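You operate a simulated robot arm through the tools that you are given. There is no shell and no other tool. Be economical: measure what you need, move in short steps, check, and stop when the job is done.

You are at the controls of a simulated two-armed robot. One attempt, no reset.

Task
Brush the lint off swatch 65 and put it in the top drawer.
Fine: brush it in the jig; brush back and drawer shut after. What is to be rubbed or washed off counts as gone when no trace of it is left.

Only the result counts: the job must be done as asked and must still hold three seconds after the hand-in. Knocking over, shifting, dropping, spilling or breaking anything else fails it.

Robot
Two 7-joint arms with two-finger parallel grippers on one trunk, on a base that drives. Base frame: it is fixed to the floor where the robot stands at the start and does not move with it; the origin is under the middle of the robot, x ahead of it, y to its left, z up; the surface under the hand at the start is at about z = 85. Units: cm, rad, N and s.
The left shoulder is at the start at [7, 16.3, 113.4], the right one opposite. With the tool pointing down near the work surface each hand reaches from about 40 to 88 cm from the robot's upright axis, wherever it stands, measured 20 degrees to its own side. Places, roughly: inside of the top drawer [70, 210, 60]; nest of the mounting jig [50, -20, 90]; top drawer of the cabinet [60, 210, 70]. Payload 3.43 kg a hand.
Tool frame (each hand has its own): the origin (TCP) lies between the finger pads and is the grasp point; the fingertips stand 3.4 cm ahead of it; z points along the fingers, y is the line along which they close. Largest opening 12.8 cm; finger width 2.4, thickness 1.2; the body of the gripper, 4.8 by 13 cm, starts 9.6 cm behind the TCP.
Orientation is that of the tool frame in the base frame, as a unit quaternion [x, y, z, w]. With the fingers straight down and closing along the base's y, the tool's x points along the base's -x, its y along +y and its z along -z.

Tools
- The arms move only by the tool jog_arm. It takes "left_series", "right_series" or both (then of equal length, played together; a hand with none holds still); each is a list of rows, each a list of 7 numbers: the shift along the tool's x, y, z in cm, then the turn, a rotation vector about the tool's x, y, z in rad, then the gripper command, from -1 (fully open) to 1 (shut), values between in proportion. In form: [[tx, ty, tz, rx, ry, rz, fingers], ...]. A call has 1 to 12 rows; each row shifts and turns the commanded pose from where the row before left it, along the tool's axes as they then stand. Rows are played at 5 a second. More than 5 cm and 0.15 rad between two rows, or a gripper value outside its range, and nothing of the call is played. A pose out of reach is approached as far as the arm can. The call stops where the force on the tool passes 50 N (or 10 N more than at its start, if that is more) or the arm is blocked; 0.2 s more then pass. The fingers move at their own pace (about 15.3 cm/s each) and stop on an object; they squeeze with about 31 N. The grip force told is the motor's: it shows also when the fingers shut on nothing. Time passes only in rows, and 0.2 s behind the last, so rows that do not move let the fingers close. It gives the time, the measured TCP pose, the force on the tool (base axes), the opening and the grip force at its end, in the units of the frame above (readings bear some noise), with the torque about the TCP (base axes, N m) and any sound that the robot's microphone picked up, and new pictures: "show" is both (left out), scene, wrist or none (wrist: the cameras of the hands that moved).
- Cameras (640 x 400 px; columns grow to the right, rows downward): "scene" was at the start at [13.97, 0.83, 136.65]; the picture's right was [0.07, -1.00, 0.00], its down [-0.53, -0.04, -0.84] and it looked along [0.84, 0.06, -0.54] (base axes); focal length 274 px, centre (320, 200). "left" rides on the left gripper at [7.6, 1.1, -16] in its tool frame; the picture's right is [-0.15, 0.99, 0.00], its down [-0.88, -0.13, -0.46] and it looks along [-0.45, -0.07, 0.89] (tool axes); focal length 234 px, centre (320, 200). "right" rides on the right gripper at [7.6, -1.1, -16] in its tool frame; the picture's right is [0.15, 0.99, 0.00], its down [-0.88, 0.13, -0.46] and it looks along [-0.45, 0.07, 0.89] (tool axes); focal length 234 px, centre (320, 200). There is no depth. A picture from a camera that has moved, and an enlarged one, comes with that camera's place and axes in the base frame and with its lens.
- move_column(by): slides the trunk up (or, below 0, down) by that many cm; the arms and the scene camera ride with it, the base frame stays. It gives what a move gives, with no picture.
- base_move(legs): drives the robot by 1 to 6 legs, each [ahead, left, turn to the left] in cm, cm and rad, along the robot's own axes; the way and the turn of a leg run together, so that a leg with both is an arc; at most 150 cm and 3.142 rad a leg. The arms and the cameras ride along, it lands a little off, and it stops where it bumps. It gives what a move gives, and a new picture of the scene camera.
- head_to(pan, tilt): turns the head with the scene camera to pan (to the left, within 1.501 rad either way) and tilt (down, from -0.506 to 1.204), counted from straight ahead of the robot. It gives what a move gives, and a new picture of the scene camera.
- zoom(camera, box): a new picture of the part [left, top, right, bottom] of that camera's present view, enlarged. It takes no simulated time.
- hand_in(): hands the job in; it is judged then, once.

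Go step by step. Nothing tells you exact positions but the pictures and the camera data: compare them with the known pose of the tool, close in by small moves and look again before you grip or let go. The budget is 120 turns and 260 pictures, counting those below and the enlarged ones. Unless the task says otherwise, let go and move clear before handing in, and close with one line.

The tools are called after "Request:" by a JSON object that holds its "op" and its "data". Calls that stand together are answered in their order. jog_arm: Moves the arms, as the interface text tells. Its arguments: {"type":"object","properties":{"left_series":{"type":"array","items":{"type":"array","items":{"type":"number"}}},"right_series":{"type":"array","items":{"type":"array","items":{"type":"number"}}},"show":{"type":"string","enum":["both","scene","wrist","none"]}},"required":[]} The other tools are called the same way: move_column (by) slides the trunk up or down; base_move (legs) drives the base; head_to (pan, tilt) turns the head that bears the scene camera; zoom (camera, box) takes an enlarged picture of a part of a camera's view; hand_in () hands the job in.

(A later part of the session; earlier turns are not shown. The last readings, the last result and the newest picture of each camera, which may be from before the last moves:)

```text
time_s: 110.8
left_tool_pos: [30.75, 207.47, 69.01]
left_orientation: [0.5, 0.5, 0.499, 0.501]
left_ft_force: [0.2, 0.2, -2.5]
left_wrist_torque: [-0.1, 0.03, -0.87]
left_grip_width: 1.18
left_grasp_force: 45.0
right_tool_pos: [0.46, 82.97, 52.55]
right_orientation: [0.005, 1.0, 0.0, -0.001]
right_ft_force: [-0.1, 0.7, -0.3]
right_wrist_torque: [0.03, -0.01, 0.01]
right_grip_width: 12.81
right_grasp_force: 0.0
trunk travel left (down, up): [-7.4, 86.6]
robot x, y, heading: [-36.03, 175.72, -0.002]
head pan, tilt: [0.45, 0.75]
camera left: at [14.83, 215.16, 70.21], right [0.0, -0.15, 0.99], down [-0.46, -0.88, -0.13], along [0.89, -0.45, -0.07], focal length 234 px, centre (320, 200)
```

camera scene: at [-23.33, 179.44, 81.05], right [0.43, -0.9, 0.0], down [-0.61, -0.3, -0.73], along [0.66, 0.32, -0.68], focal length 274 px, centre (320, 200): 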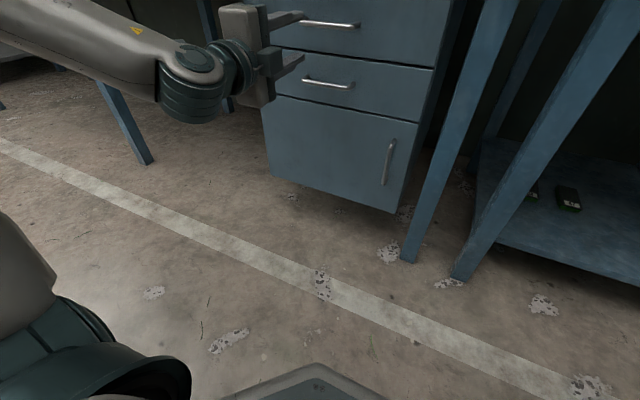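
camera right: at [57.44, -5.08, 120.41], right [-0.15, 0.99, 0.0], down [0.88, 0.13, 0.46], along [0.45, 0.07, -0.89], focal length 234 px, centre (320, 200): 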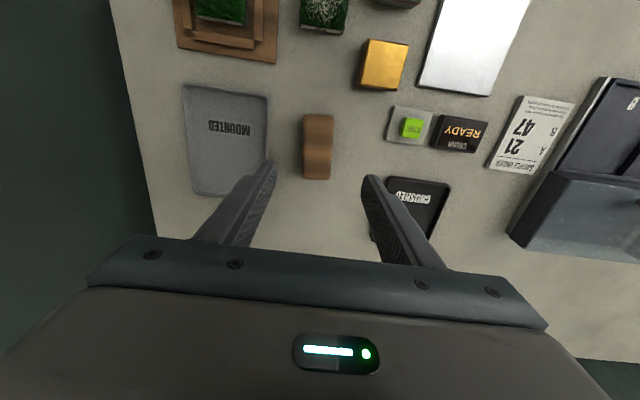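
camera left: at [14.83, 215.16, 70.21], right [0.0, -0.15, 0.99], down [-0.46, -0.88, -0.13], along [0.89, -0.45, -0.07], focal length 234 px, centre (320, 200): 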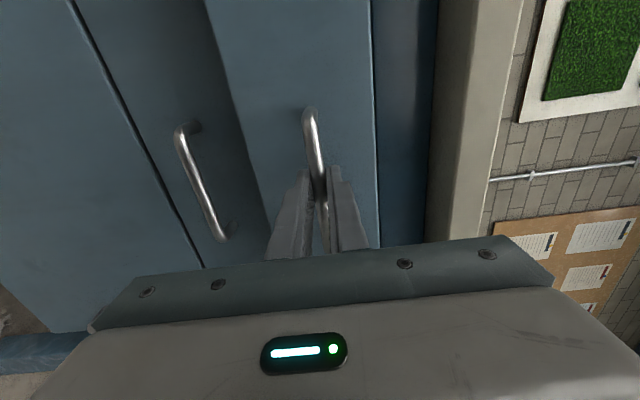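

It slides easily. Pull another 23 cm by driving straight back.

Request:
{"op": "base_move", "data": {"legs": [[-12, 0, 0], [-11, 0, 0]]}}

Request:
{"op": "jog_arm", "data": {"left_series": [[0, 0, 0, 0, 0, 0, 1]], "show": "wrist"}}

```text
time_s: 112.9
left_tool_pos: [7.64, 207.52, 68.98]
left_orientation: [0.501, 0.499, 0.5, 0.499]
left_ft_force: [0.1, -14.1, -2.1]
left_wrist_torque: [-0.22, 0.02, -1.01]
left_grip_width: 1.19
left_grasp_force: 45.2
right_tool_pos: [-22.39, 82.98, 52.67]
right_orientation: [0.003, 1.0, 0.001, -0.001]
right_ft_force: [-0.7, -0.2, -0.2]
right_wrist_torque: [-0.01, -0.01, 0.0]
right_grip_width: 12.8
right_grasp_force: 0.0
trunk travel left (down, up): [-7.4, 86.6]
robot x, y, heading: [-59.02, 175.55, 0.007]
head pan, tilt: [0.45, 0.75]
camera scene: at [-46.4, 179.39, 81.06], right [0.44, -0.9, 0.0], down [-0.61, -0.3, -0.73], along [0.66, 0.32, -0.68], focal length 274 px, centre (320, 200)
```

scene: 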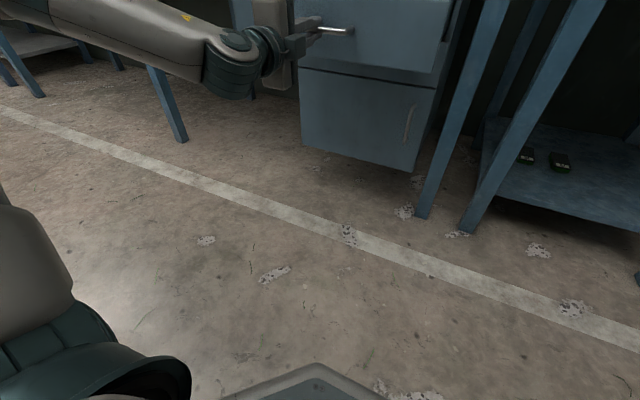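

```text
time_s: 113.3
left_tool_pos: [7.63, 207.48, 69.09]
left_orientation: [0.502, 0.499, 0.499, 0.5]
left_ft_force: [1.0, -3.8, 0.9]
left_wrist_torque: [-0.16, -0.02, 0.31]
left_grip_width: 1.16
left_grasp_force: 45.4
right_tool_pos: [-22.42, 83.01, 52.6]
right_orientation: [0.003, 1.0, 0.001, -0.001]
right_ft_force: [0.6, -0.5, -0.2]
right_wrist_torque: [-0.03, -0.03, -0.02]
right_grip_width: 12.8
right_grasp_force: 0.1
trunk travel left (down, up): [-7.4, 86.6]
robot x, y, heading: [-58.72, 175.33, 0.004]
head pan, tilt: [0.45, 0.75]
camera left: at [-8.35, 215.18, 70.23], right [0.0, -0.15, 0.99], down [-0.46, -0.88, -0.13], along [0.89, -0.45, -0.07], focal length 234 px, centre (320, 200)
```

left: 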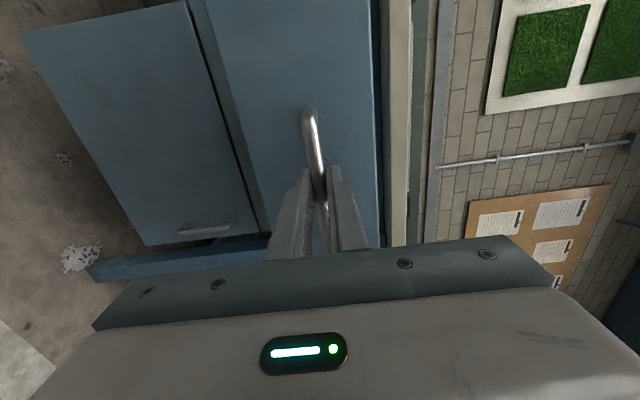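

Drawer is open about 27 cm. Release, back away, raise the trunk.

Request:
{"op": "jog_arm", "data": {"left_series": [[0, 0, 0, 0, 0, 0, 0.5], [0, 0, 0, 0, 0, 0, 0.15], [0, 0, -3, 0, 0, 0, 0.15], [0, 0, -3, 0, 0, 0, 0.15]], "show": "none"}}

Request:
{"op": "base_move", "data": {"legs": [[-20, 0, 0]]}}

Request:
{"op": "move_column", "data": {"by": 40}}

Request:
{"op": "move_column", "data": {"by": 14}}

Request:
{"op": "head_to", "data": {"pan": 0.3, "tilt": 0.6}}

```text
time_s: 114.3
left_tool_pos: [1.46, 207.72, 69.11]
left_orientation: [0.501, 0.5, 0.5, 0.499]
left_ft_force: [-0.8, -0.4, 0.4]
left_wrist_torque: [0.0, 0.02, 0.02]
left_grip_width: 5.43
left_grasp_force: 0.0
right_tool_pos: [-22.42, 82.94, 52.73]
right_orientation: [0.003, 1.0, 0.0, -0.001]
right_ft_force: [0.9, -0.8, 0.2]
right_wrist_torque: [-0.07, 0.01, 0.01]
right_grip_width: 12.8
right_grasp_force: 0.0
trunk travel left (down, up): [-7.4, 86.6]
robot x, y, heading: [-59.31, 175.94, -0.001]
head pan, tilt: [0.45, 0.75]
```

```text
time_s: 115.9
left_tool_pos: [-18.9, 207.99, 69.12]
left_orientation: [0.5, 0.501, 0.501, 0.497]
left_ft_force: [0.1, 0.9, 0.9]
left_wrist_torque: [0.03, -0.02, 0.02]
left_grip_width: 5.42
left_grasp_force: 0.0
right_tool_pos: [-42.09, 83.23, 52.63]
right_orientation: [0.0, 1.0, 0.0, -0.001]
right_ft_force: [0.5, 0.9, 0.5]
right_wrist_torque: [0.02, -0.03, 0.01]
right_grip_width: 12.79
right_grasp_force: 0.0
trunk travel left (down, up): [-7.4, 86.6]
robot x, y, heading: [-78.85, 175.2, 0.012]
head pan, tilt: [0.45, 0.75]
camera scene: at [-66.66, 179.42, 81.06], right [0.44, -0.9, 0.0], down [-0.61, -0.3, -0.73], along [0.66, 0.32, -0.68], focal length 274 px, centre (320, 200)
```

scene: 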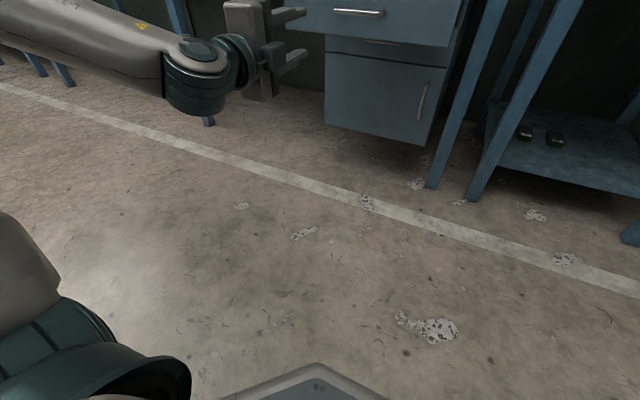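

```text
time_s: 119.7
left_tool_pos: [-18.85, 207.98, 109.11]
left_orientation: [0.499, 0.502, 0.501, 0.498]
left_ft_force: [-1.0, -0.1, 0.3]
left_wrist_torque: [-0.02, 0.0, 0.04]
left_grip_width: 5.44
left_grasp_force: 0.0
right_tool_pos: [-42.05, 83.12, 92.67]
right_orientation: [0.0, 1.0, 0.0, -0.001]
right_ft_force: [0.3, -0.6, -0.1]
right_wrist_torque: [-0.01, 0.01, -0.04]
right_grip_width: 12.8
right_grasp_force: 0.0
trunk travel left (down, up): [-47.4, 46.6]
robot x, y, heading: [-79.35, 175.71, 0.008]
head pan, tilt: [0.45, 0.75]
```

```text
time_s: 121.4
left_tool_pos: [-18.87, 207.9, 123.15]
left_orientation: [0.499, 0.501, 0.501, 0.499]
left_ft_force: [-0.5, -0.1, 0.5]
left_wrist_torque: [0.03, -0.01, 0.0]
left_grip_width: 5.42
left_grasp_force: 0.0
right_tool_pos: [-42.1, 83.16, 106.53]
right_orientation: [0.0, 1.0, 0.001, -0.001]
right_ft_force: [0.6, -0.6, -0.1]
right_wrist_torque: [0.0, -0.01, 0.01]
right_grip_width: 12.79
right_grasp_force: 0.2
trunk travel left (down, up): [-61.4, 32.6]
robot x, y, heading: [-79.26, 175.77, 0.005]
head pan, tilt: [0.45, 0.75]
```

```text
time_s: 122.1
left_tool_pos: [-18.83, 207.96, 123.06]
left_orientation: [0.499, 0.501, 0.502, 0.498]
left_ft_force: [0.2, -0.7, -0.1]
left_wrist_torque: [0.03, 0.02, 0.02]
left_grip_width: 5.45
left_grasp_force: 0.0
right_tool_pos: [-42.11, 83.06, 106.62]
right_orientation: [0.0, 1.0, 0.0, -0.001]
right_ft_force: [0.6, -0.5, -1.2]
right_wrist_torque: [-0.01, -0.04, 0.01]
right_grip_width: 12.82
right_grasp_force: 0.0
trunk travel left (down, up): [-61.4, 32.6]
robot x, y, heading: [-79.12, 175.5, 0.008]
head pan, tilt: [0.3, 0.6]
camera scene: at [-65.67, 178.43, 136.34], right [0.3, -0.95, 0.0], down [-0.54, -0.17, -0.82], along [0.79, 0.25, -0.57], focal length 274 px, centre (320, 200)
```

scene: 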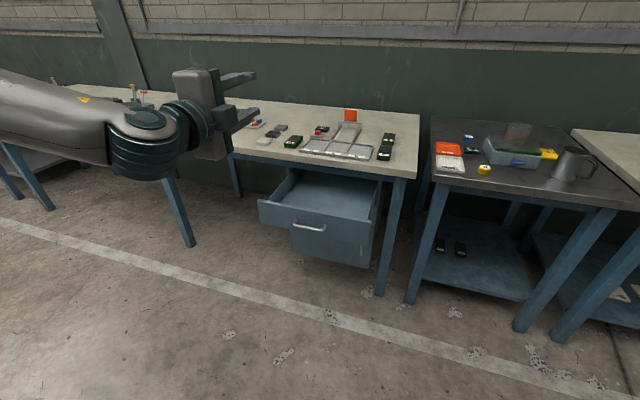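

The drawer is open and empty. Now re-extend the right arm to its working posture (over open floor) before driving back for the swatch.

Request:
{"op": "jog_arm", "data": {"right_series": [[-4.5, 1, 0, 0, 0, 0, -0.17], [-4.5, 1, 0, 0, 0, 0, -0.17], [-4.5, 2, 0, 0, 0, 0, -0.17], [-4.5, 2, 0, 0, 0, 0, -0.17], [-3.5, 3.5, 0, 0, 0, 0, -0.17], [-3.5, 3.5, 0, 0, 0, 0, -0.17], [-3, 4, 0, 0, 0, 0, -0.17], [-2, 4.5, 0, 0, 0, 0, -0.17], [-2, 4.5, 0, 0, 0, 0, -0.17], [-1, 4.8, 0, 0, 0, 0, -0.17], [-0.5, 4.8, 0, 0, 0, 0, -0.17], [0, 4.8, 0, 0, 0, 0, -0.17]], "show": "none"}}

Request:
{"op": "head_to", "data": {"pan": -0.4, "tilt": 0.6}}

```text
time_s: 124.7
left_tool_pos: [-18.8, 208.04, 122.93]
left_orientation: [0.499, 0.502, 0.5, 0.499]
left_ft_force: [0.9, 0.1, -0.4]
left_wrist_torque: [-0.01, -0.02, -0.01]
left_grip_width: 5.44
left_grasp_force: 0.1
right_tool_pos: [-3.52, 122.77, 107.56]
right_orientation: [0.0, 1.0, 0.001, -0.002]
right_ft_force: [0.5, -0.3, 0.1]
right_wrist_torque: [-0.02, 0.03, 0.0]
right_grip_width: 7.5
right_grasp_force: 0.1
right hand out of reach, approached as far as the arm can: row 1, 2, 3, 4, 5, 6, 7, 8, 9, 10, 11, 12
trunk travel left (down, up): [-61.4, 32.6]
robot x, y, heading: [-78.84, 175.44, 0.007]
head pan, tilt: [0.3, 0.6]
```

```text
time_s: 125.8
left_tool_pos: [-18.84, 207.92, 123.11]
left_orientation: [0.5, 0.501, 0.501, 0.498]
left_ft_force: [-0.4, -0.1, 0.5]
left_wrist_torque: [-0.02, 0.0, -0.03]
left_grip_width: 5.46
left_grasp_force: 0.0
right_tool_pos: [-3.41, 122.64, 107.49]
right_orientation: [-0.001, 1.0, 0.0, -0.002]
right_ft_force: [0.0, 0.3, -0.8]
right_wrist_torque: [-0.01, 0.02, 0.0]
right_grip_width: 7.5
right_grasp_force: 0.1
trunk travel left (down, up): [-61.4, 32.6]
robot x, y, heading: [-79.22, 175.37, 0.005]
head pan, tilt: [-0.4, 0.6]
camera scene: at [-65.9, 172.41, 136.34], right [-0.38, -0.92, 0.0], down [-0.52, 0.21, -0.82], along [0.76, -0.31, -0.57], focal length 274 px, centre (320, 200)
```

scene: 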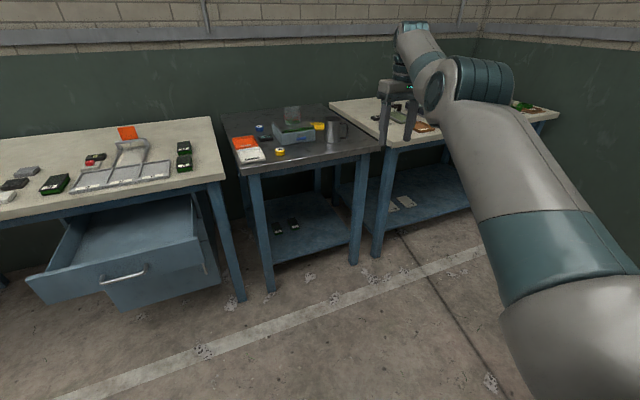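

Now drive back to the jig.

Request:
{"op": "base_move", "data": {"legs": [[0, -139, 0], [49, 0, 0]]}}

Request:
{"op": "jog_arm", "data": {"right_series": [[0, 0, 0, 0, 0, 0, -0.17]], "show": "wrist"}}

```text
time_s: 135.3
left_tool_pos: [30.5, 68.76, 123.02]
left_orientation: [0.493, 0.507, 0.508, 0.492]
left_ft_force: [1.0, 0.1, 0.5]
left_wrist_torque: [0.05, -0.01, -0.01]
left_grip_width: 5.44
left_grasp_force: 0.0
right_tool_pos: [48.07, -16.12, 107.52]
right_orientation: [-0.012, 1.0, 0.001, -0.002]
right_ft_force: [1.3, 0.7, -0.2]
right_wrist_torque: [0.0, 0.01, 0.0]
right_grip_width: 7.49
right_grasp_force: 0.1
trunk travel left (down, up): [-61.4, 32.6]
robot x, y, heading: [-29.26, 34.84, 0.036]
head pan, tilt: [-0.4, 0.6]
camera scene: at [-15.68, 32.17, 136.34], right [-0.36, -0.93, 0.0], down [-0.53, 0.2, -0.82], along [0.77, -0.3, -0.57], focal length 274 px, centre (320, 200)
```

scene: 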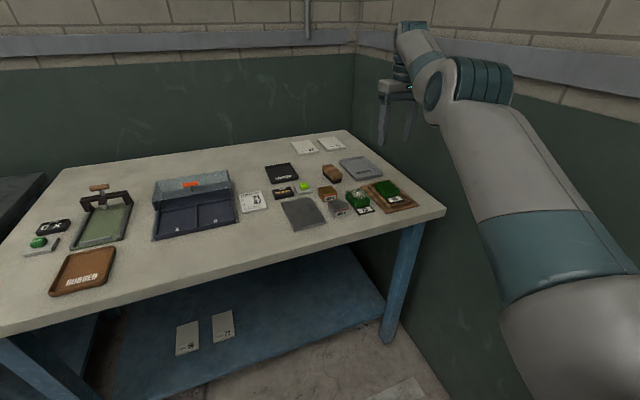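

```text
time_s: 135.7
left_tool_pos: [30.32, 68.84, 123.16]
left_orientation: [0.493, 0.507, 0.508, 0.492]
left_ft_force: [-0.2, 1.1, -0.4]
left_wrist_torque: [0.03, 0.0, 0.0]
left_grip_width: 5.42
left_grasp_force: 0.1
right_tool_pos: [48.23, -16.09, 107.6]
right_orientation: [-0.013, 1.0, 0.0, -0.001]
right_ft_force: [1.1, -0.9, 0.5]
right_wrist_torque: [-0.01, 0.01, -0.03]
right_grip_width: 7.49
right_grasp_force: 0.0
trunk travel left (down, up): [-61.4, 32.6]
robot x, y, heading: [-28.72, 34.93, 0.033]
head pan, tilt: [-0.4, 0.6]
camera right: at [40.48, -17.38, 123.53], right [-0.17, 0.99, 0.0], down [0.88, 0.15, 0.45], along [0.45, 0.08, -0.89], focal length 234 px, centre (320, 200)
```

right: 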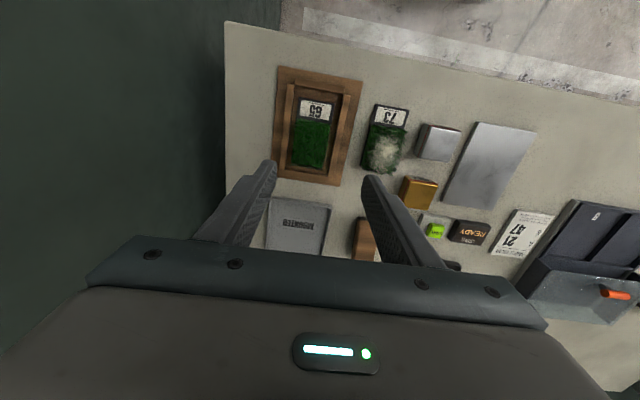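

Everything in place. Straighten and descend over the swatch.

Request:
{"op": "jog_arm", "data": {"right_series": [[0, -0.6, 3, 0, 0, 0.025, -0.17], [0, -0.6, 3.5, 0, 0, 0, -0.17], [0, 0, 4, 0, 0, 0, -0.17]], "show": "wrist"}}

Request:
{"op": "zoom", "data": {"camera": "right", "box": [200, 60, 440, 210]}}

```text
time_s: 136.5
left_tool_pos: [30.45, 68.84, 123.12]
left_orientation: [0.494, 0.507, 0.507, 0.492]
left_ft_force: [-0.7, 0.5, 0.0]
left_wrist_torque: [-0.03, 0.03, 0.03]
left_grip_width: 5.44
left_grasp_force: 0.1
right_tool_pos: [49.26, -17.78, 96.96]
right_orientation: [0.0, 1.0, 0.002, -0.002]
right_ft_force: [-0.7, -0.3, 1.1]
right_wrist_torque: [0.04, 0.02, 0.01]
right_grip_width: 7.5
right_grasp_force: 0.1
right hand out of reach, approached as far as the arm can: row 1, 2, 3
trunk travel left (down, up): [-61.4, 32.6]
robot x, y, heading: [-29.19, 34.85, 0.034]
head pan, tilt: [-0.4, 0.6]
camera right: at [41.77, -18.95, 112.93], right [-0.15, 0.99, 0.0], down [0.88, 0.13, 0.45], along [0.44, 0.07, -0.89], focal length 234 px, centre (320, 200)
```

right: 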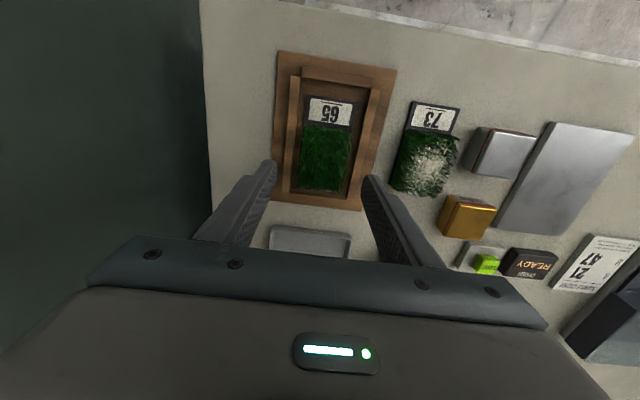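

```text
2.67 times, centred on (320, 135) of right
camera zoom: at [41.77, -18.95, 112.93], right [-0.15, 0.99, 0.0], down [0.88, 0.13, 0.45], along [0.44, 0.07, -0.89], focal length 624 px, centre (320, 373)
```

zoom: 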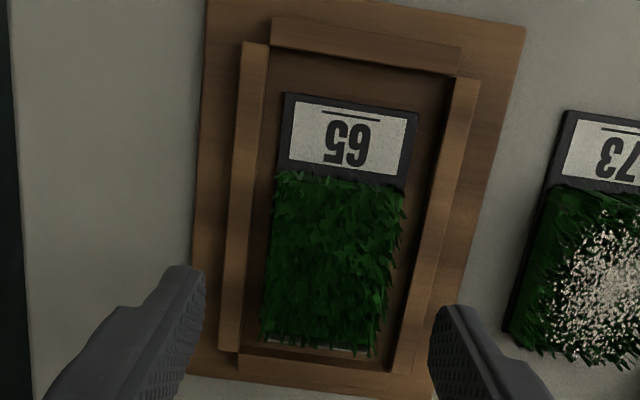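

The arm is at full stretch here. I'll raise, drive closer, and bring the hand back over the swatch.

Request:
{"op": "jog_arm", "data": {"right_series": [[0, 0, -4, 0, 0, 0, -0.17], [0, 0, -3, 0, 0, 0, -0.17]], "show": "none"}}

Request:
{"op": "base_move", "data": {"legs": [[9, -3, 0]]}}

Request:
{"op": "jog_arm", "data": {"right_series": [[3, 1, 0, 0, 0, 0, -0.17], [3, 1, 0, 0, 0, 0, -0.17], [3, 1, 0, 0, 0, 0, -0.17]], "show": "none"}}

```text
time_s: 137.1
left_tool_pos: [30.34, 68.99, 122.98]
left_orientation: [0.492, 0.507, 0.508, 0.493]
left_ft_force: [0.5, -0.3, 0.2]
left_wrist_torque: [0.0, -0.02, -0.01]
left_grip_width: 5.43
left_grasp_force: 0.0
right_tool_pos: [48.28, -17.39, 104.03]
right_orientation: [-0.001, 1.0, 0.002, -0.003]
right_ft_force: [0.2, -0.5, -0.5]
right_wrist_torque: [0.0, -0.03, 0.03]
right_grip_width: 7.48
right_grasp_force: 0.1
right hand out of reach, approached as far as the arm can: row 2
trunk travel left (down, up): [-61.4, 32.6]
robot x, y, heading: [-29.13, 34.41, 0.032]
head pan, tilt: [-0.4, 0.6]
```

```text
time_s: 138.2
left_tool_pos: [39.59, 66.14, 123.12]
left_orientation: [0.493, 0.508, 0.507, 0.491]
left_ft_force: [0.2, -0.1, -0.8]
left_wrist_torque: [-0.05, -0.01, 0.01]
left_grip_width: 5.45
left_grasp_force: 0.1
right_tool_pos: [57.47, -20.17, 103.88]
right_orientation: [0.0, 1.0, 0.001, -0.003]
right_ft_force: [-0.2, -0.2, -0.1]
right_wrist_torque: [0.03, 0.0, 0.0]
right_grip_width: 7.48
right_grasp_force: 0.0
trunk travel left (down, up): [-61.4, 32.6]
robot x, y, heading: [-19.95, 32.22, 0.032]
head pan, tilt: [-0.4, 0.6]
camera scene: at [-6.53, 29.44, 136.34], right [-0.36, -0.93, 0.0], down [-0.53, 0.2, -0.82], along [0.77, -0.3, -0.57], focal length 274 px, centre (320, 200)
```

scene: 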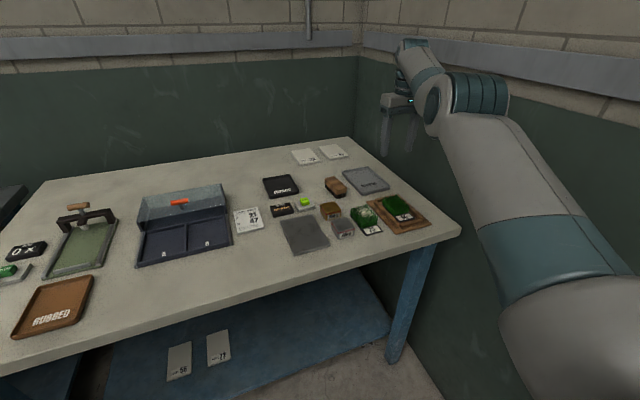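

```text
time_s: 139.0
left_tool_pos: [39.49, 66.21, 123.09]
left_orientation: [0.493, 0.507, 0.507, 0.492]
left_ft_force: [-0.5, 1.4, -0.7]
left_wrist_torque: [0.02, 0.0, -0.04]
left_grip_width: 5.44
left_grasp_force: 0.0
right_tool_pos: [57.04, -20.65, 104.73]
right_orientation: [0.0, 1.0, 0.002, -0.003]
right_ft_force: [-0.6, 0.0, 0.2]
right_wrist_torque: [0.03, 0.01, -0.01]
right_grip_width: 7.5
right_grasp_force: 0.1
right hand out of reach, approached as far as the arm can: row 1, 2, 3
trunk travel left (down, up): [-61.4, 32.6]
robot x, y, heading: [-19.93, 32.51, 0.038]
head pan, tilt: [-0.4, 0.6]
```

The arm hits its inward limit at this relative height; raising the trunk and lowering the hand should help.

Request:
{"op": "move_column", "data": {"by": 15}}

Request:
{"op": "jog_arm", "data": {"right_series": [[0, 0, 4, 0, 0, 0, -0.17], [0, 0, 4, 0, 0, 0, -0.17], [0, 0, 4, 0, 0, 0, -0.17], [0, 0, 4, 0, 0, 0, -0.17]], "show": "none"}}

Request:
{"op": "jog_arm", "data": {"right_series": [[2, 1, 0, 0, 0, 0, -0.17], [2, 1, 0, 0, 0, 0, -0.17], [2, 1, 0, 0, 0, 0, -0.17]], "show": "scene"}}

```text
time_s: 140.7
left_tool_pos: [39.61, 66.21, 138.06]
left_orientation: [0.493, 0.508, 0.507, 0.492]
left_ft_force: [0.5, 0.4, -0.8]
left_wrist_torque: [0.0, 0.01, -0.02]
left_grip_width: 5.39
left_grasp_force: 0.0
right_tool_pos: [57.12, -20.59, 119.68]
right_orientation: [0.0, 1.0, 0.002, -0.003]
right_ft_force: [1.3, 0.0, -0.4]
right_wrist_torque: [0.01, 0.0, 0.02]
right_grip_width: 7.51
right_grasp_force: 0.1
trunk travel left (down, up): [-76.4, 17.6]
robot x, y, heading: [-19.76, 32.41, 0.032]
head pan, tilt: [-0.4, 0.6]
```

```text
time_s: 141.7
left_tool_pos: [39.7, 65.98, 138.06]
left_orientation: [0.493, 0.507, 0.508, 0.492]
left_ft_force: [-1.0, -0.3, -0.2]
left_wrist_torque: [0.01, 0.0, 0.01]
left_grip_width: 5.43
left_grasp_force: 0.1
right_tool_pos: [58.55, -21.31, 103.62]
right_orientation: [0.0, 1.0, 0.002, -0.004]
right_ft_force: [-0.1, -0.3, -1.1]
right_wrist_torque: [0.03, 0.03, -0.02]
right_grip_width: 7.49
right_grasp_force: 0.1
right hand out of reach, approached as far as the arm can: row 1, 2, 3
trunk travel left (down, up): [-76.4, 17.6]
robot x, y, heading: [-19.9, 32.19, 0.032]
head pan, tilt: [-0.4, 0.6]
```

```text
time_s: 142.5
left_tool_pos: [39.61, 66.14, 138.17]
left_orientation: [0.494, 0.506, 0.508, 0.492]
left_ft_force: [-0.1, 0.3, 0.2]
left_wrist_torque: [0.03, 0.02, -0.04]
left_grip_width: 5.45
left_grasp_force: 0.1
right_tool_pos: [58.34, -21.29, 103.94]
right_orientation: [0.0, 1.0, 0.002, -0.003]
right_ft_force: [0.1, 0.5, -0.2]
right_wrist_torque: [-0.02, 0.01, -0.03]
right_grip_width: 7.47
right_grasp_force: 0.1
right hand out of reach, approached as far as the arm can: row 1, 2, 3
trunk travel left (down, up): [-76.4, 17.6]
robot x, y, heading: [-19.81, 32.26, 0.035]
head pan, tilt: [-0.4, 0.6]
camera scene: at [-6.58, 29.46, 151.35], right [-0.36, -0.93, 0.0], down [-0.53, 0.2, -0.83], along [0.77, -0.3, -0.56], focal length 274 px, centre (320, 200)
```

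scene: 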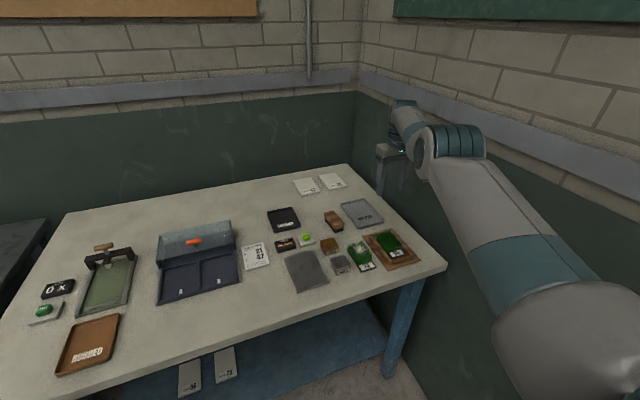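

The arm may be near its straight-out singular posture; I'll try a sideways-and-up move to get it off it.

Request:
{"op": "jog_arm", "data": {"right_series": [[0, 3, 0, 0, 0, 0, -0.17], [0, 3, 0, 0, 0, 0, -0.17]], "show": "none"}}

Request:
{"op": "jog_arm", "data": {"right_series": [[4, 0, 0, 0, 0, 0, -0.17], [4, 0, 0, 0, 0, 0, -0.17]], "show": "none"}}

Request:
{"op": "jog_arm", "data": {"right_series": [[0, -4, 0, 0, 0, 0, -0.17]], "show": "none"}}

```text
time_s: 143.1
left_tool_pos: [39.78, 66.23, 138.07]
left_orientation: [0.493, 0.508, 0.507, 0.492]
left_ft_force: [0.4, 0.2, 0.3]
left_wrist_torque: [0.02, 0.0, -0.03]
left_grip_width: 5.44
left_grasp_force: 0.0
right_tool_pos: [60.37, -15.83, 104.05]
right_orientation: [0.0, 1.0, 0.002, -0.005]
right_ft_force: [-0.9, -0.1, 0.2]
right_wrist_torque: [0.01, 0.01, -0.02]
right_grip_width: 7.5
right_grasp_force: 0.1
right hand out of reach, approached as far as the arm can: row 1, 2
trunk travel left (down, up): [-76.4, 17.6]
robot x, y, heading: [-19.97, 32.56, 0.029]
head pan, tilt: [-0.4, 0.6]
```

```text
time_s: 143.7
left_tool_pos: [39.66, 66.21, 138.12]
left_orientation: [0.493, 0.508, 0.507, 0.492]
left_ft_force: [0.4, 0.8, -0.1]
left_wrist_torque: [-0.03, -0.02, 0.02]
left_grip_width: 5.45
left_grasp_force: 0.0
right_tool_pos: [59.96, -17.17, 103.99]
right_orientation: [0.0, 1.0, 0.002, -0.004]
right_ft_force: [-0.5, -0.3, -0.1]
right_wrist_torque: [0.01, 0.0, -0.03]
right_grip_width: 7.49
right_grasp_force: 0.1
right hand out of reach, approached as far as the arm can: row 1, 2
trunk travel left (down, up): [-76.4, 17.6]
robot x, y, heading: [-19.48, 32.12, 0.029]
head pan, tilt: [-0.4, 0.6]
```

```text
time_s: 144.1
left_tool_pos: [39.63, 65.68, 138.16]
left_orientation: [0.494, 0.506, 0.507, 0.492]
left_ft_force: [-0.4, 0.0, 0.6]
left_wrist_torque: [0.0, 0.01, 0.02]
left_grip_width: 5.43
left_grasp_force: 0.1
right_tool_pos: [58.69, -21.06, 103.85]
right_orientation: [-0.001, 1.0, 0.002, -0.003]
right_ft_force: [-0.3, 0.2, -0.2]
right_wrist_torque: [0.04, -0.02, -0.01]
right_grip_width: 7.5
right_grasp_force: 0.1
right hand out of reach, approached as far as the arm can: row 1
trunk travel left (down, up): [-76.4, 17.6]
robot x, y, heading: [-19.89, 32.36, 0.034]
head pan, tilt: [-0.4, 0.6]
```

I'll look at the arm's actual posture.

Request:
{"op": "head_to", "data": {"pan": -0.6, "tilt": 0.25}}

```text
time_s: 145.0
left_tool_pos: [39.55, 66.25, 138.04]
left_orientation: [0.493, 0.508, 0.507, 0.492]
left_ft_force: [-1.0, -0.8, 0.0]
left_wrist_torque: [0.02, 0.02, 0.0]
left_grip_width: 5.46
left_grasp_force: 0.0
right_tool_pos: [58.71, -20.71, 103.98]
right_orientation: [0.0, 1.0, 0.001, -0.004]
right_ft_force: [-0.3, -0.3, -0.4]
right_wrist_torque: [-0.01, -0.01, 0.04]
right_grip_width: 7.47
right_grasp_force: 0.1
trunk travel left (down, up): [-76.4, 17.6]
robot x, y, heading: [-19.8, 32.22, 0.031]
head pan, tilt: [-0.6, 0.25]
camera scene: at [-6.92, 27.66, 154.56], right [-0.54, -0.84, 0.0], down [-0.21, 0.13, -0.97], along [0.82, -0.52, -0.25], focal length 274 px, centre (320, 200)
```

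scene: 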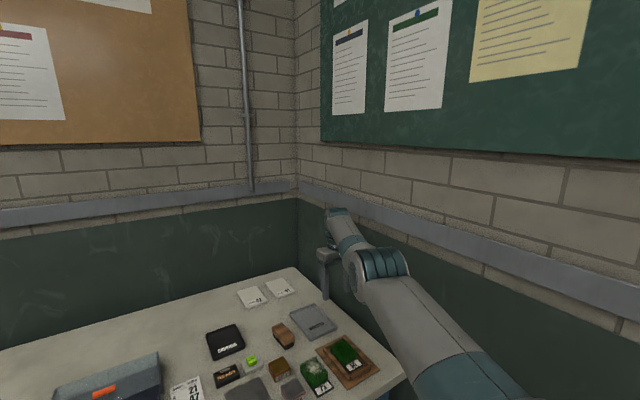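

Nearly straight. I'll try tilting the tool forward, which makes the wrist come inward.

Request:
{"op": "jog_arm", "data": {"right_series": [[0, 0, 0, 0, -0.15, 0, -0.17], [0, 0, 0, 0, -0.15, 0, -0.17], [0, 0, 0, 0, -0.15, 0, -0.17]], "show": "none"}}

Request:
{"op": "jog_arm", "data": {"right_series": [[0, 0, -4, 0, 0, 0, -0.17], [0, 0, -4, 0, 0, 0, -0.17], [0, 0, -4, 0, 0, 0, -0.17]], "show": "none"}}

```text
time_s: 145.8
left_tool_pos: [39.45, 66.15, 138.11]
left_orientation: [0.493, 0.507, 0.508, 0.492]
left_ft_force: [-0.4, -0.1, -0.8]
left_wrist_torque: [0.0, 0.04, -0.01]
left_grip_width: 5.42
left_grasp_force: 0.0
right_tool_pos: [58.65, -20.86, 104.05]
right_orientation: [0.001, 0.975, 0.002, 0.221]
right_ft_force: [0.3, 0.4, 0.9]
right_wrist_torque: [0.01, 0.01, 0.03]
right_grip_width: 7.46
right_grasp_force: 0.1
trunk travel left (down, up): [-76.4, 17.6]
robot x, y, heading: [-19.69, 32.49, 0.029]
head pan, tilt: [-0.6, 0.25]
```

```text
time_s: 146.6
left_tool_pos: [39.56, 66.12, 138.19]
left_orientation: [0.493, 0.508, 0.508, 0.492]
left_ft_force: [0.3, 0.3, 0.2]
left_wrist_torque: [-0.03, 0.0, 0.01]
left_grip_width: 5.44
left_grasp_force: 0.0
right_tool_pos: [53.33, -21.08, 114.78]
right_orientation: [0.001, 0.976, 0.001, 0.22]
right_ft_force: [-0.3, 0.4, -0.3]
right_wrist_torque: [-0.02, 0.0, -0.01]
right_grip_width: 7.51
right_grasp_force: 0.1
trunk travel left (down, up): [-76.4, 17.6]
robot x, y, heading: [-19.74, 32.41, 0.033]
head pan, tilt: [-0.6, 0.25]
```

Tilting frees it: it's a wrist-bend limit. I'll swing the hand inward with the tilt, then straighten up.

Request:
{"op": "jog_arm", "data": {"right_series": [[0, 3.8, 0, 0, 0, 0, -0.17], [0, 3.8, 0, 0, 0, 0, -0.17], [0, 3.8, 0, 0, 0, 0, -0.17], [0, 3.8, 0, 0, 0, 0, -0.17], [0, 3.8, 0, 0, 0, 0, -0.17], [0, 3.8, 0, 0, 0, 0, -0.17]], "show": "none"}}

Request:
{"op": "jog_arm", "data": {"right_series": [[0, 0, 0, 0, 0.15, 0, -0.17], [0, 0, 0, 0, 0.15, 0, -0.17], [0, 0, 0, 0, 0.15, 0, -0.17]], "show": "scene"}}

```text
time_s: 148.0
left_tool_pos: [39.78, 66.39, 138.03]
left_orientation: [0.492, 0.508, 0.507, 0.492]
left_ft_force: [-0.5, -0.2, 0.5]
left_wrist_torque: [0.01, -0.02, -0.01]
left_grip_width: 5.43
left_grasp_force: 0.0
right_tool_pos: [53.64, 2.03, 115.02]
right_orientation: [0.001, 0.975, 0.001, 0.221]
right_ft_force: [0.0, 0.9, 0.0]
right_wrist_torque: [-0.01, 0.0, -0.01]
right_grip_width: 7.47
right_grasp_force: 0.2
trunk travel left (down, up): [-76.4, 17.6]
robot x, y, heading: [-19.86, 32.49, 0.033]
head pan, tilt: [-0.6, 0.25]
```

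```text
time_s: 148.8
left_tool_pos: [39.66, 66.26, 138.09]
left_orientation: [0.493, 0.508, 0.507, 0.493]
left_ft_force: [-0.4, -0.6, -0.4]
left_wrist_torque: [0.0, 0.0, -0.03]
left_grip_width: 5.48
left_grasp_force: 0.1
right_tool_pos: [53.66, 1.91, 114.72]
right_orientation: [0.0, 1.0, 0.002, -0.004]
right_ft_force: [0.7, -0.7, -0.3]
right_wrist_torque: [0.0, -0.02, -0.01]
right_grip_width: 7.48
right_grasp_force: 0.2
trunk travel left (down, up): [-76.4, 17.6]
robot x, y, heading: [-19.8, 32.07, 0.037]
head pan, tilt: [-0.6, 0.25]
camera scene: at [-6.89, 27.65, 154.55], right [-0.54, -0.84, 0.0], down [-0.21, 0.13, -0.97], along [0.82, -0.52, -0.25], focal length 274 px, centre (320, 200)
```

scene: 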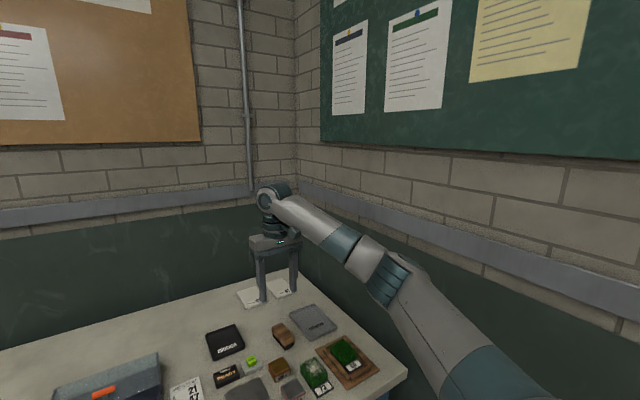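

The elbow has swung to the outside, which is the good posture. Now drive partly and shift the hand over the swatch, keeping the elbow clear of the side wall.

Request:
{"op": "base_move", "data": {"legs": [[-9, -10, 0]]}}

Request:
{"op": "jog_arm", "data": {"right_series": [[-1, -2, 1.5, 0, 0, 0, -0.17], [-1, -2, 1.5, 0, 0, 0, -0.17], [-1, -2, 1.5, 0, 0, 0, -0.17], [-0.6, -2, 1.5, 0, 0, 0, -0.17]], "show": "both"}}

```text
time_s: 150.1
left_tool_pos: [31.09, 55.98, 138.06]
left_orientation: [0.494, 0.507, 0.506, 0.492]
left_ft_force: [0.8, -0.3, -0.2]
left_wrist_torque: [-0.02, 0.01, -0.01]
left_grip_width: 5.42
left_grasp_force: 0.0
right_tool_pos: [45.01, -8.19, 114.88]
right_orientation: [0.0, 1.0, 0.0, -0.004]
right_ft_force: [-0.6, 0.1, 0.7]
right_wrist_torque: [-0.03, 0.01, -0.01]
right_grip_width: 7.48
right_grasp_force: 0.0
trunk travel left (down, up): [-76.4, 17.6]
robot x, y, heading: [-28.21, 22.0, 0.031]
head pan, tilt: [-0.6, 0.25]
camera scene: at [-15.43, 17.55, 154.55], right [-0.54, -0.84, 0.0], down [-0.21, 0.13, -0.97], along [0.82, -0.52, -0.25], focal length 274 px, centre (320, 200)
```

scene: 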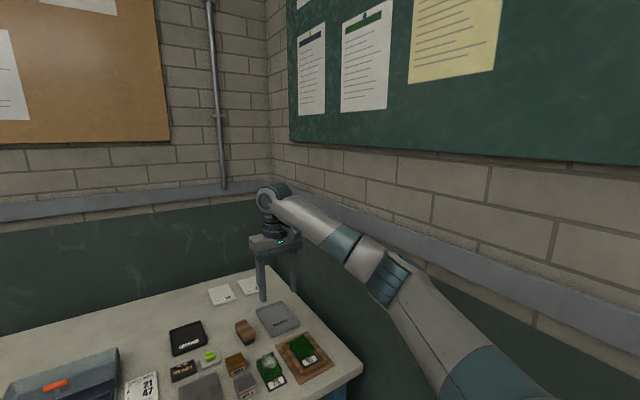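

```text
time_s: 151.1
left_tool_pos: [31.04, 55.96, 138.0]
left_orientation: [0.494, 0.507, 0.507, 0.492]
left_ft_force: [-0.5, -0.6, -0.1]
left_wrist_torque: [0.01, -0.02, 0.03]
left_grip_width: 5.45
left_grasp_force: 0.0
right_tool_pos: [48.52, -16.24, 108.71]
right_orientation: [0.0, 1.0, 0.002, -0.003]
right_ft_force: [0.4, -0.3, 0.3]
right_wrist_torque: [-0.02, 0.0, 0.02]
right_grip_width: 7.49
right_grasp_force: 0.1
trunk travel left (down, up): [-76.4, 17.6]
robot x, y, heading: [-28.51, 22.19, 0.029]
head pan, tilt: [-0.6, 0.25]
camera scene: at [-15.46, 17.38, 154.55], right [-0.54, -0.84, 0.0], down [-0.21, 0.13, -0.97], along [0.82, -0.52, -0.25], focal length 274 px, centre (320, 200)
camera right: at [41.02, -17.36, 124.72], right [-0.15, 0.99, 0.0], down [0.88, 0.13, 0.45], along [0.44, 0.07, -0.89], focal length 234 px, centre (320, 200)
```

scene: 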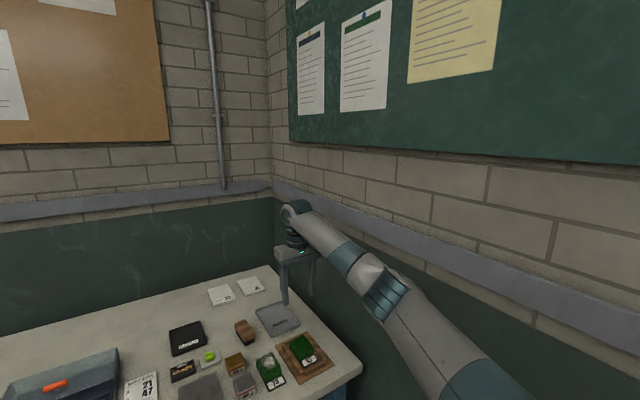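
right: 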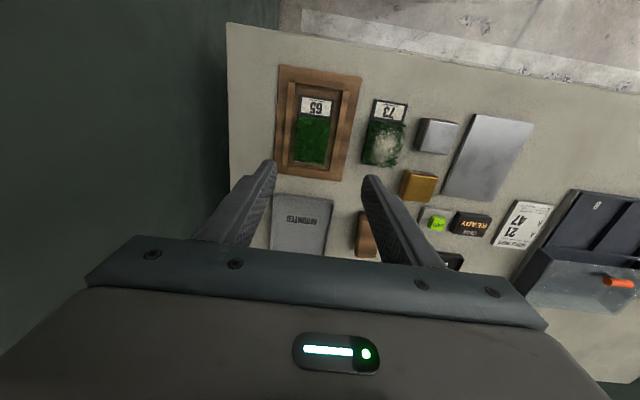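

Reach is fine now. Descend over the swatch.

Request:
{"op": "jog_arm", "data": {"right_series": [[0.1, -0.6, 4, 0, 0, 0, -0.17], [0.1, -0.5, 4, 0, 0, 0, -0.17], [0, 0, 3.5, 0, 0, 0, -0.17], [0, 0, 3, 0, 0, 0, -0.17]], "show": "both"}}

Request:
{"op": "zoom", "data": {"camera": "right", "box": [200, 60, 440, 210]}}

```text
time_s: 152.1
left_tool_pos: [31.11, 55.91, 138.03]
left_orientation: [0.494, 0.507, 0.507, 0.492]
left_ft_force: [-0.1, 0.1, 0.5]
left_wrist_torque: [0.0, 0.01, 0.01]
left_grip_width: 5.44
left_grasp_force: 0.0
right_tool_pos: [48.13, -17.42, 94.05]
right_orientation: [0.001, 1.0, 0.002, -0.004]
right_ft_force: [0.1, -0.1, 0.2]
right_wrist_torque: [0.01, 0.05, 0.0]
right_grip_width: 7.49
right_grasp_force: 0.1
trunk travel left (down, up): [-76.4, 17.6]
robot x, y, heading: [-28.5, 22.11, 0.032]
head pan, tilt: [-0.6, 0.25]
camera scene: at [-15.48, 17.36, 154.56], right [-0.54, -0.84, 0.0], down [-0.21, 0.13, -0.97], along [0.82, -0.52, -0.25], focal length 274 px, centre (320, 200)
camera right: at [40.59, -18.41, 110.1], right [-0.15, 0.99, 0.0], down [0.88, 0.13, 0.45], along [0.45, 0.07, -0.89], focal length 234 px, centre (320, 200)
```

scene: 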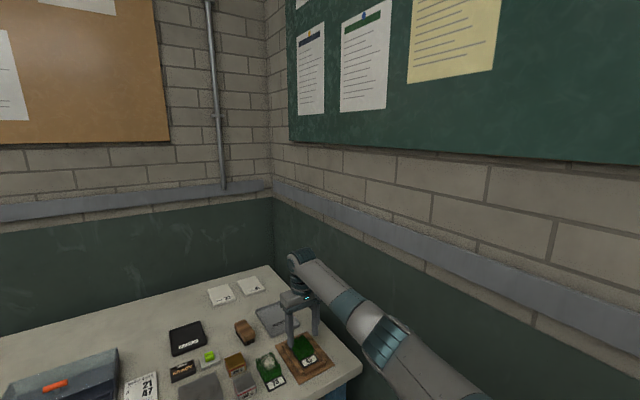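
right: 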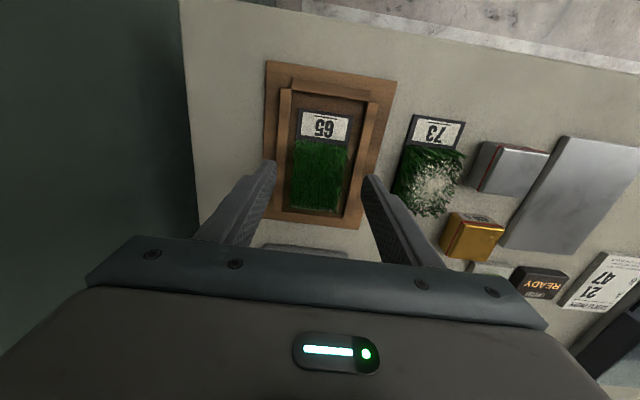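

```text
2.67 times, centred on (320, 135) of right
camera zoom: at [40.59, -18.41, 110.1], right [-0.15, 0.99, 0.0], down [0.88, 0.13, 0.45], along [0.45, 0.07, -0.89], focal length 624 px, centre (320, 373)
```

zoom: 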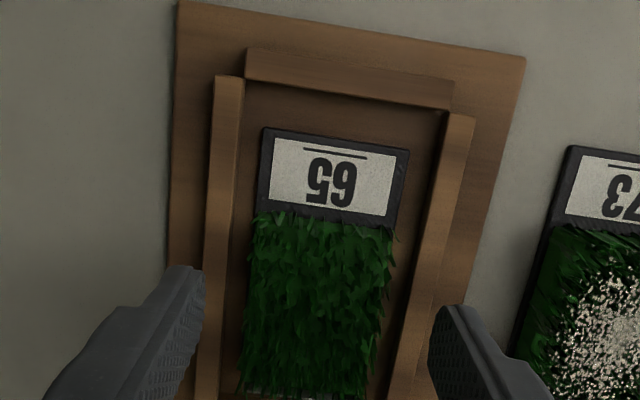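

Centred well. Lower to TCP z ≈ 90.4 (tips just above the rails) and grip.

Request:
{"op": "jog_arm", "data": {"right_series": [[0, 0, 1.5, 0, 0, 0, -0.17], [0, 0, 1.5, 0, 0, 0, -0.17], [0, 0, 0.6, 0, 0, 0, -0.17], [0, 0, 0, 0, 0, 0, 0.1], [0, 0, 0, 0, 0, 0, 0.4], [0, 0, 0, 0, 0, 0, 0.4]], "show": "wrist"}}

```text
time_s: 153.5
left_tool_pos: [31.12, 55.94, 138.11]
left_orientation: [0.494, 0.507, 0.506, 0.492]
left_ft_force: [-0.5, 0.3, 0.1]
left_wrist_torque: [-0.01, -0.02, -0.01]
left_grip_width: 5.43
left_grasp_force: 0.1
right_tool_pos: [47.98, -17.5, 90.57]
right_orientation: [0.0, 1.0, 0.002, -0.004]
right_ft_force: [0.4, 0.0, -1.1]
right_wrist_torque: [0.0, 0.05, 0.01]
right_grip_width: 5.34
right_grasp_force: 30.7
trunk travel left (down, up): [-76.4, 17.6]
robot x, y, heading: [-28.51, 22.01, 0.032]
head pan, tilt: [-0.6, 0.25]
camera right: at [40.58, -18.57, 106.58], right [-0.15, 0.99, 0.0], down [0.88, 0.13, 0.45], along [0.44, 0.07, -0.89], focal length 234 px, centre (320, 200)
```

right: 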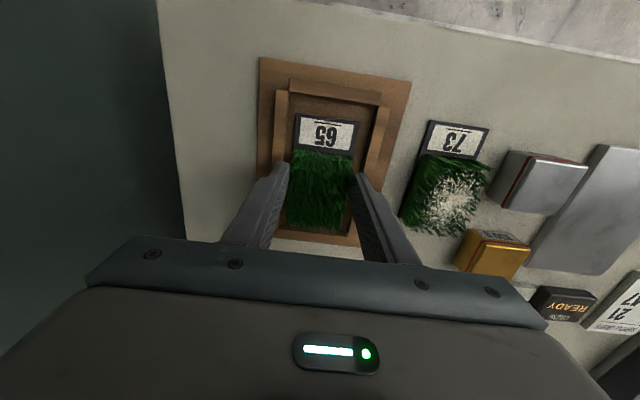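

Request:
{"op": "jog_arm", "data": {"right_series": [[0, 0, -1, 0, 0, 0, 0.4], [0, 0, -1.5, 0, 0, 0, 0.4], [0, 0, -3, 0, 0, 0, 0.4], [0, 0, -4, 0, 0, 0, 0.4], [0, 0, -4, 0, 0, 0, 0.4]], "show": "wrist"}}

```text
time_s: 154.7
left_tool_pos: [30.82, 56.0, 138.03]
left_orientation: [0.493, 0.506, 0.507, 0.493]
left_ft_force: [-0.5, -0.2, 0.9]
left_wrist_torque: [0.05, 0.0, 0.0]
left_grip_width: 5.46
left_grasp_force: 0.0
right_tool_pos: [48.24, -17.11, 104.18]
right_orientation: [-0.001, 1.0, 0.0, -0.004]
right_ft_force: [-0.8, 0.3, 0.2]
right_wrist_torque: [-0.02, -0.02, -0.02]
right_grip_width: 5.36
right_grasp_force: 31.4
trunk travel left (down, up): [-76.4, 17.6]
robot x, y, heading: [-28.42, 22.24, 0.032]
head pan, tilt: [-0.6, 0.25]
camera right: at [40.59, -18.42, 120.09], right [-0.15, 0.99, 0.0], down [0.88, 0.13, 0.45], along [0.44, 0.07, -0.89], focal length 234 px, centre (320, 200)
```

right: 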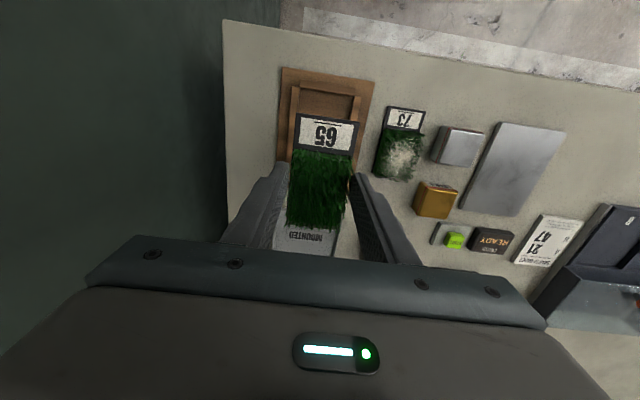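

Swatch 65 is in hand. Drive back from the bench, left along the aisle to the open drawer.

Request:
{"op": "base_move", "data": {"legs": [[-42, 0, 0], [0, 112, -0.03], [0, 110, -0.02]]}}

Request:
{"op": "head_to", "data": {"pan": -0.3, "tilt": 0.7}}

```text
time_s: 167.8
left_tool_pos: [-11.73, 274.52, 138.01]
left_orientation: [0.505, 0.495, 0.496, 0.504]
left_ft_force: [0.0, 0.5, -0.2]
left_wrist_torque: [-0.01, 0.01, 0.0]
left_grip_width: 5.46
left_grasp_force: 0.1
right_tool_pos: [2.12, 200.75, 104.04]
right_orientation: [0.023, 1.0, 0.002, -0.003]
right_ft_force: [0.1, 0.7, 0.1]
right_wrist_torque: [0.01, -0.01, -0.01]
right_grip_width: 5.35
right_grasp_force: 31.6
trunk travel left (down, up): [-76.4, 17.6]
robot x, y, heading: [-72.47, 243.71, -0.012]
head pan, tilt: [-0.6, 0.25]
camera scene: at [-59.94, 238.24, 154.56], right [-0.58, -0.82, 0.0], down [-0.2, 0.14, -0.97], along [0.79, -0.56, -0.25], focal length 274 px, centre (320, 200)
```

scene: 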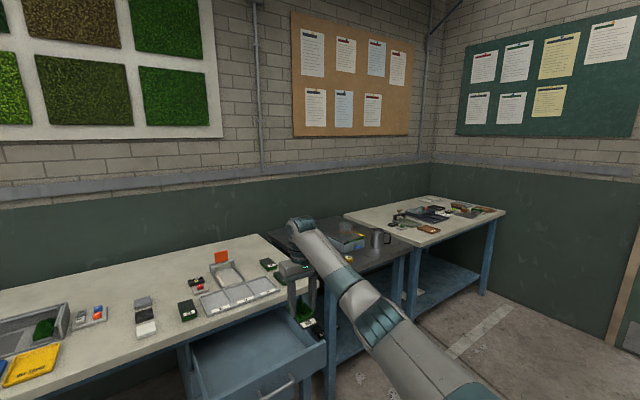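

```text
time_s: 168.7
left_tool_pos: [-11.73, 274.63, 138.08]
left_orientation: [0.505, 0.496, 0.496, 0.503]
left_ft_force: [-0.2, -0.6, 0.3]
left_wrist_torque: [-0.01, -0.03, -0.02]
left_grip_width: 5.48
left_grasp_force: 0.0
right_tool_pos: [2.23, 200.6, 103.98]
right_orientation: [0.023, 1.0, 0.002, -0.003]
right_ft_force: [-0.4, 0.0, -0.6]
right_wrist_torque: [0.01, 0.0, -0.02]
right_grip_width: 5.34
right_grasp_force: 30.7
trunk travel left (down, up): [-76.4, 17.6]
robot x, y, heading: [-72.75, 243.45, -0.007]
head pan, tilt: [-0.3, 0.7]
camera scene: at [-59.5, 241.02, 150.49], right [-0.31, -0.95, 0.0], down [-0.61, 0.2, -0.77], along [0.73, -0.24, -0.64], focal length 274 px, centre (320, 200)
```

scene: 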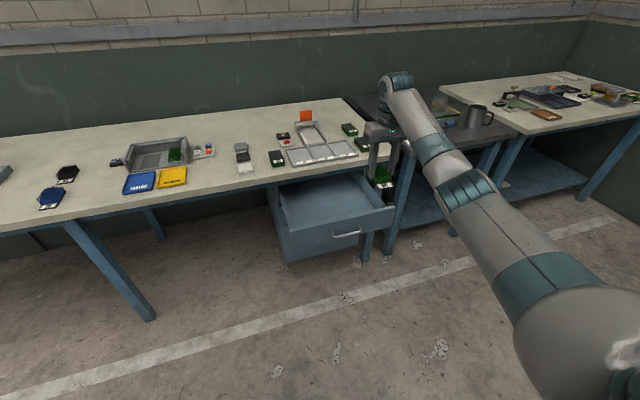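

The drawer spans about y 184–229 with its front at x≈13.5. Drive so the swatch is over the open part at (22.5, 206).

Request:
{"op": "base_move", "data": {"legs": [[20.3, 5.5, 0]]}}

Request:
{"op": "jog_arm", "data": {"right_series": [[0, 0, 2, 0, 0, -0.046, 0.4]], "show": "wrist"}}

```text
time_s: 170.4
left_tool_pos: [8.36, 279.87, 138.18]
left_orientation: [0.504, 0.496, 0.496, 0.503]
left_ft_force: [-1.2, 0.1, -0.1]
left_wrist_torque: [-0.03, -0.01, -0.02]
left_grip_width: 5.42
left_grasp_force: 0.0
right_tool_pos: [22.3, 206.04, 104.2]
right_orientation: [0.022, 1.0, 0.001, -0.003]
right_ft_force: [-0.1, 0.0, -0.1]
right_wrist_torque: [-0.03, 0.0, -0.02]
right_grip_width: 5.33
right_grasp_force: 30.9
trunk travel left (down, up): [-76.4, 17.6]
robot x, y, heading: [-52.55, 248.54, -0.009]
head pan, tilt: [-0.3, 0.7]
camera scene: at [-39.43, 246.29, 150.5], right [-0.31, -0.95, 0.0], down [-0.61, 0.2, -0.77], along [0.73, -0.24, -0.64], focal length 274 px, centre (320, 200)
```

scene: 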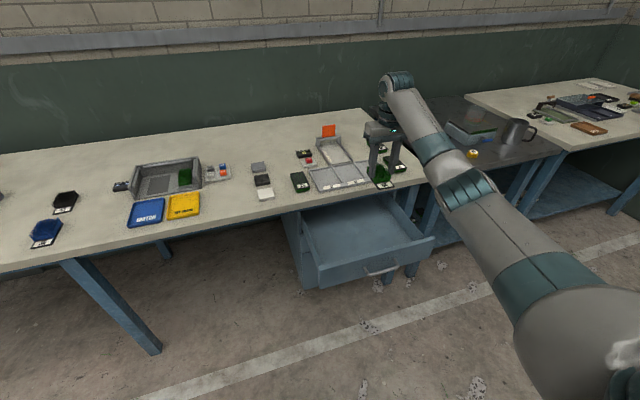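

```text
time_s: 170.8
left_tool_pos: [8.3, 279.86, 138.3]
left_orientation: [0.504, 0.496, 0.496, 0.504]
left_ft_force: [-0.7, -0.3, -0.1]
left_wrist_torque: [0.03, 0.04, -0.02]
left_grip_width: 5.43
left_grasp_force: 0.1
right_tool_pos: [22.38, 205.9, 102.07]
right_orientation: [-0.001, 1.0, 0.002, -0.002]
right_ft_force: [0.1, 0.3, 0.0]
right_wrist_torque: [0.01, -0.01, -0.02]
right_grip_width: 5.34
right_grasp_force: 30.5
trunk travel left (down, up): [-76.4, 17.6]
robot x, y, heading: [-52.22, 248.8, -0.006]
head pan, tilt: [-0.3, 0.7]
camera right: at [14.78, 204.77, 118.04], right [-0.15, 0.99, 0.0], down [0.88, 0.13, 0.45], along [0.45, 0.07, -0.89], focal length 234 px, centre (320, 200)
```

right: 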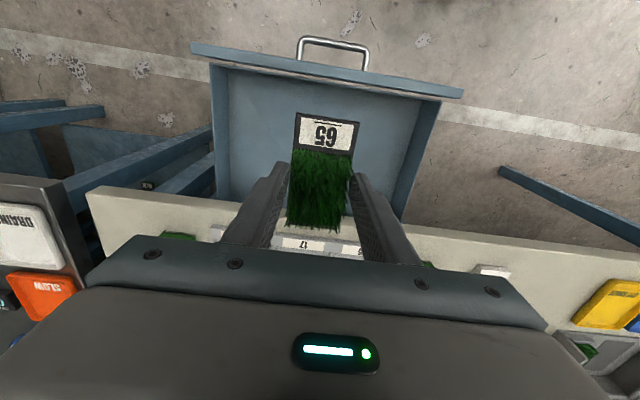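

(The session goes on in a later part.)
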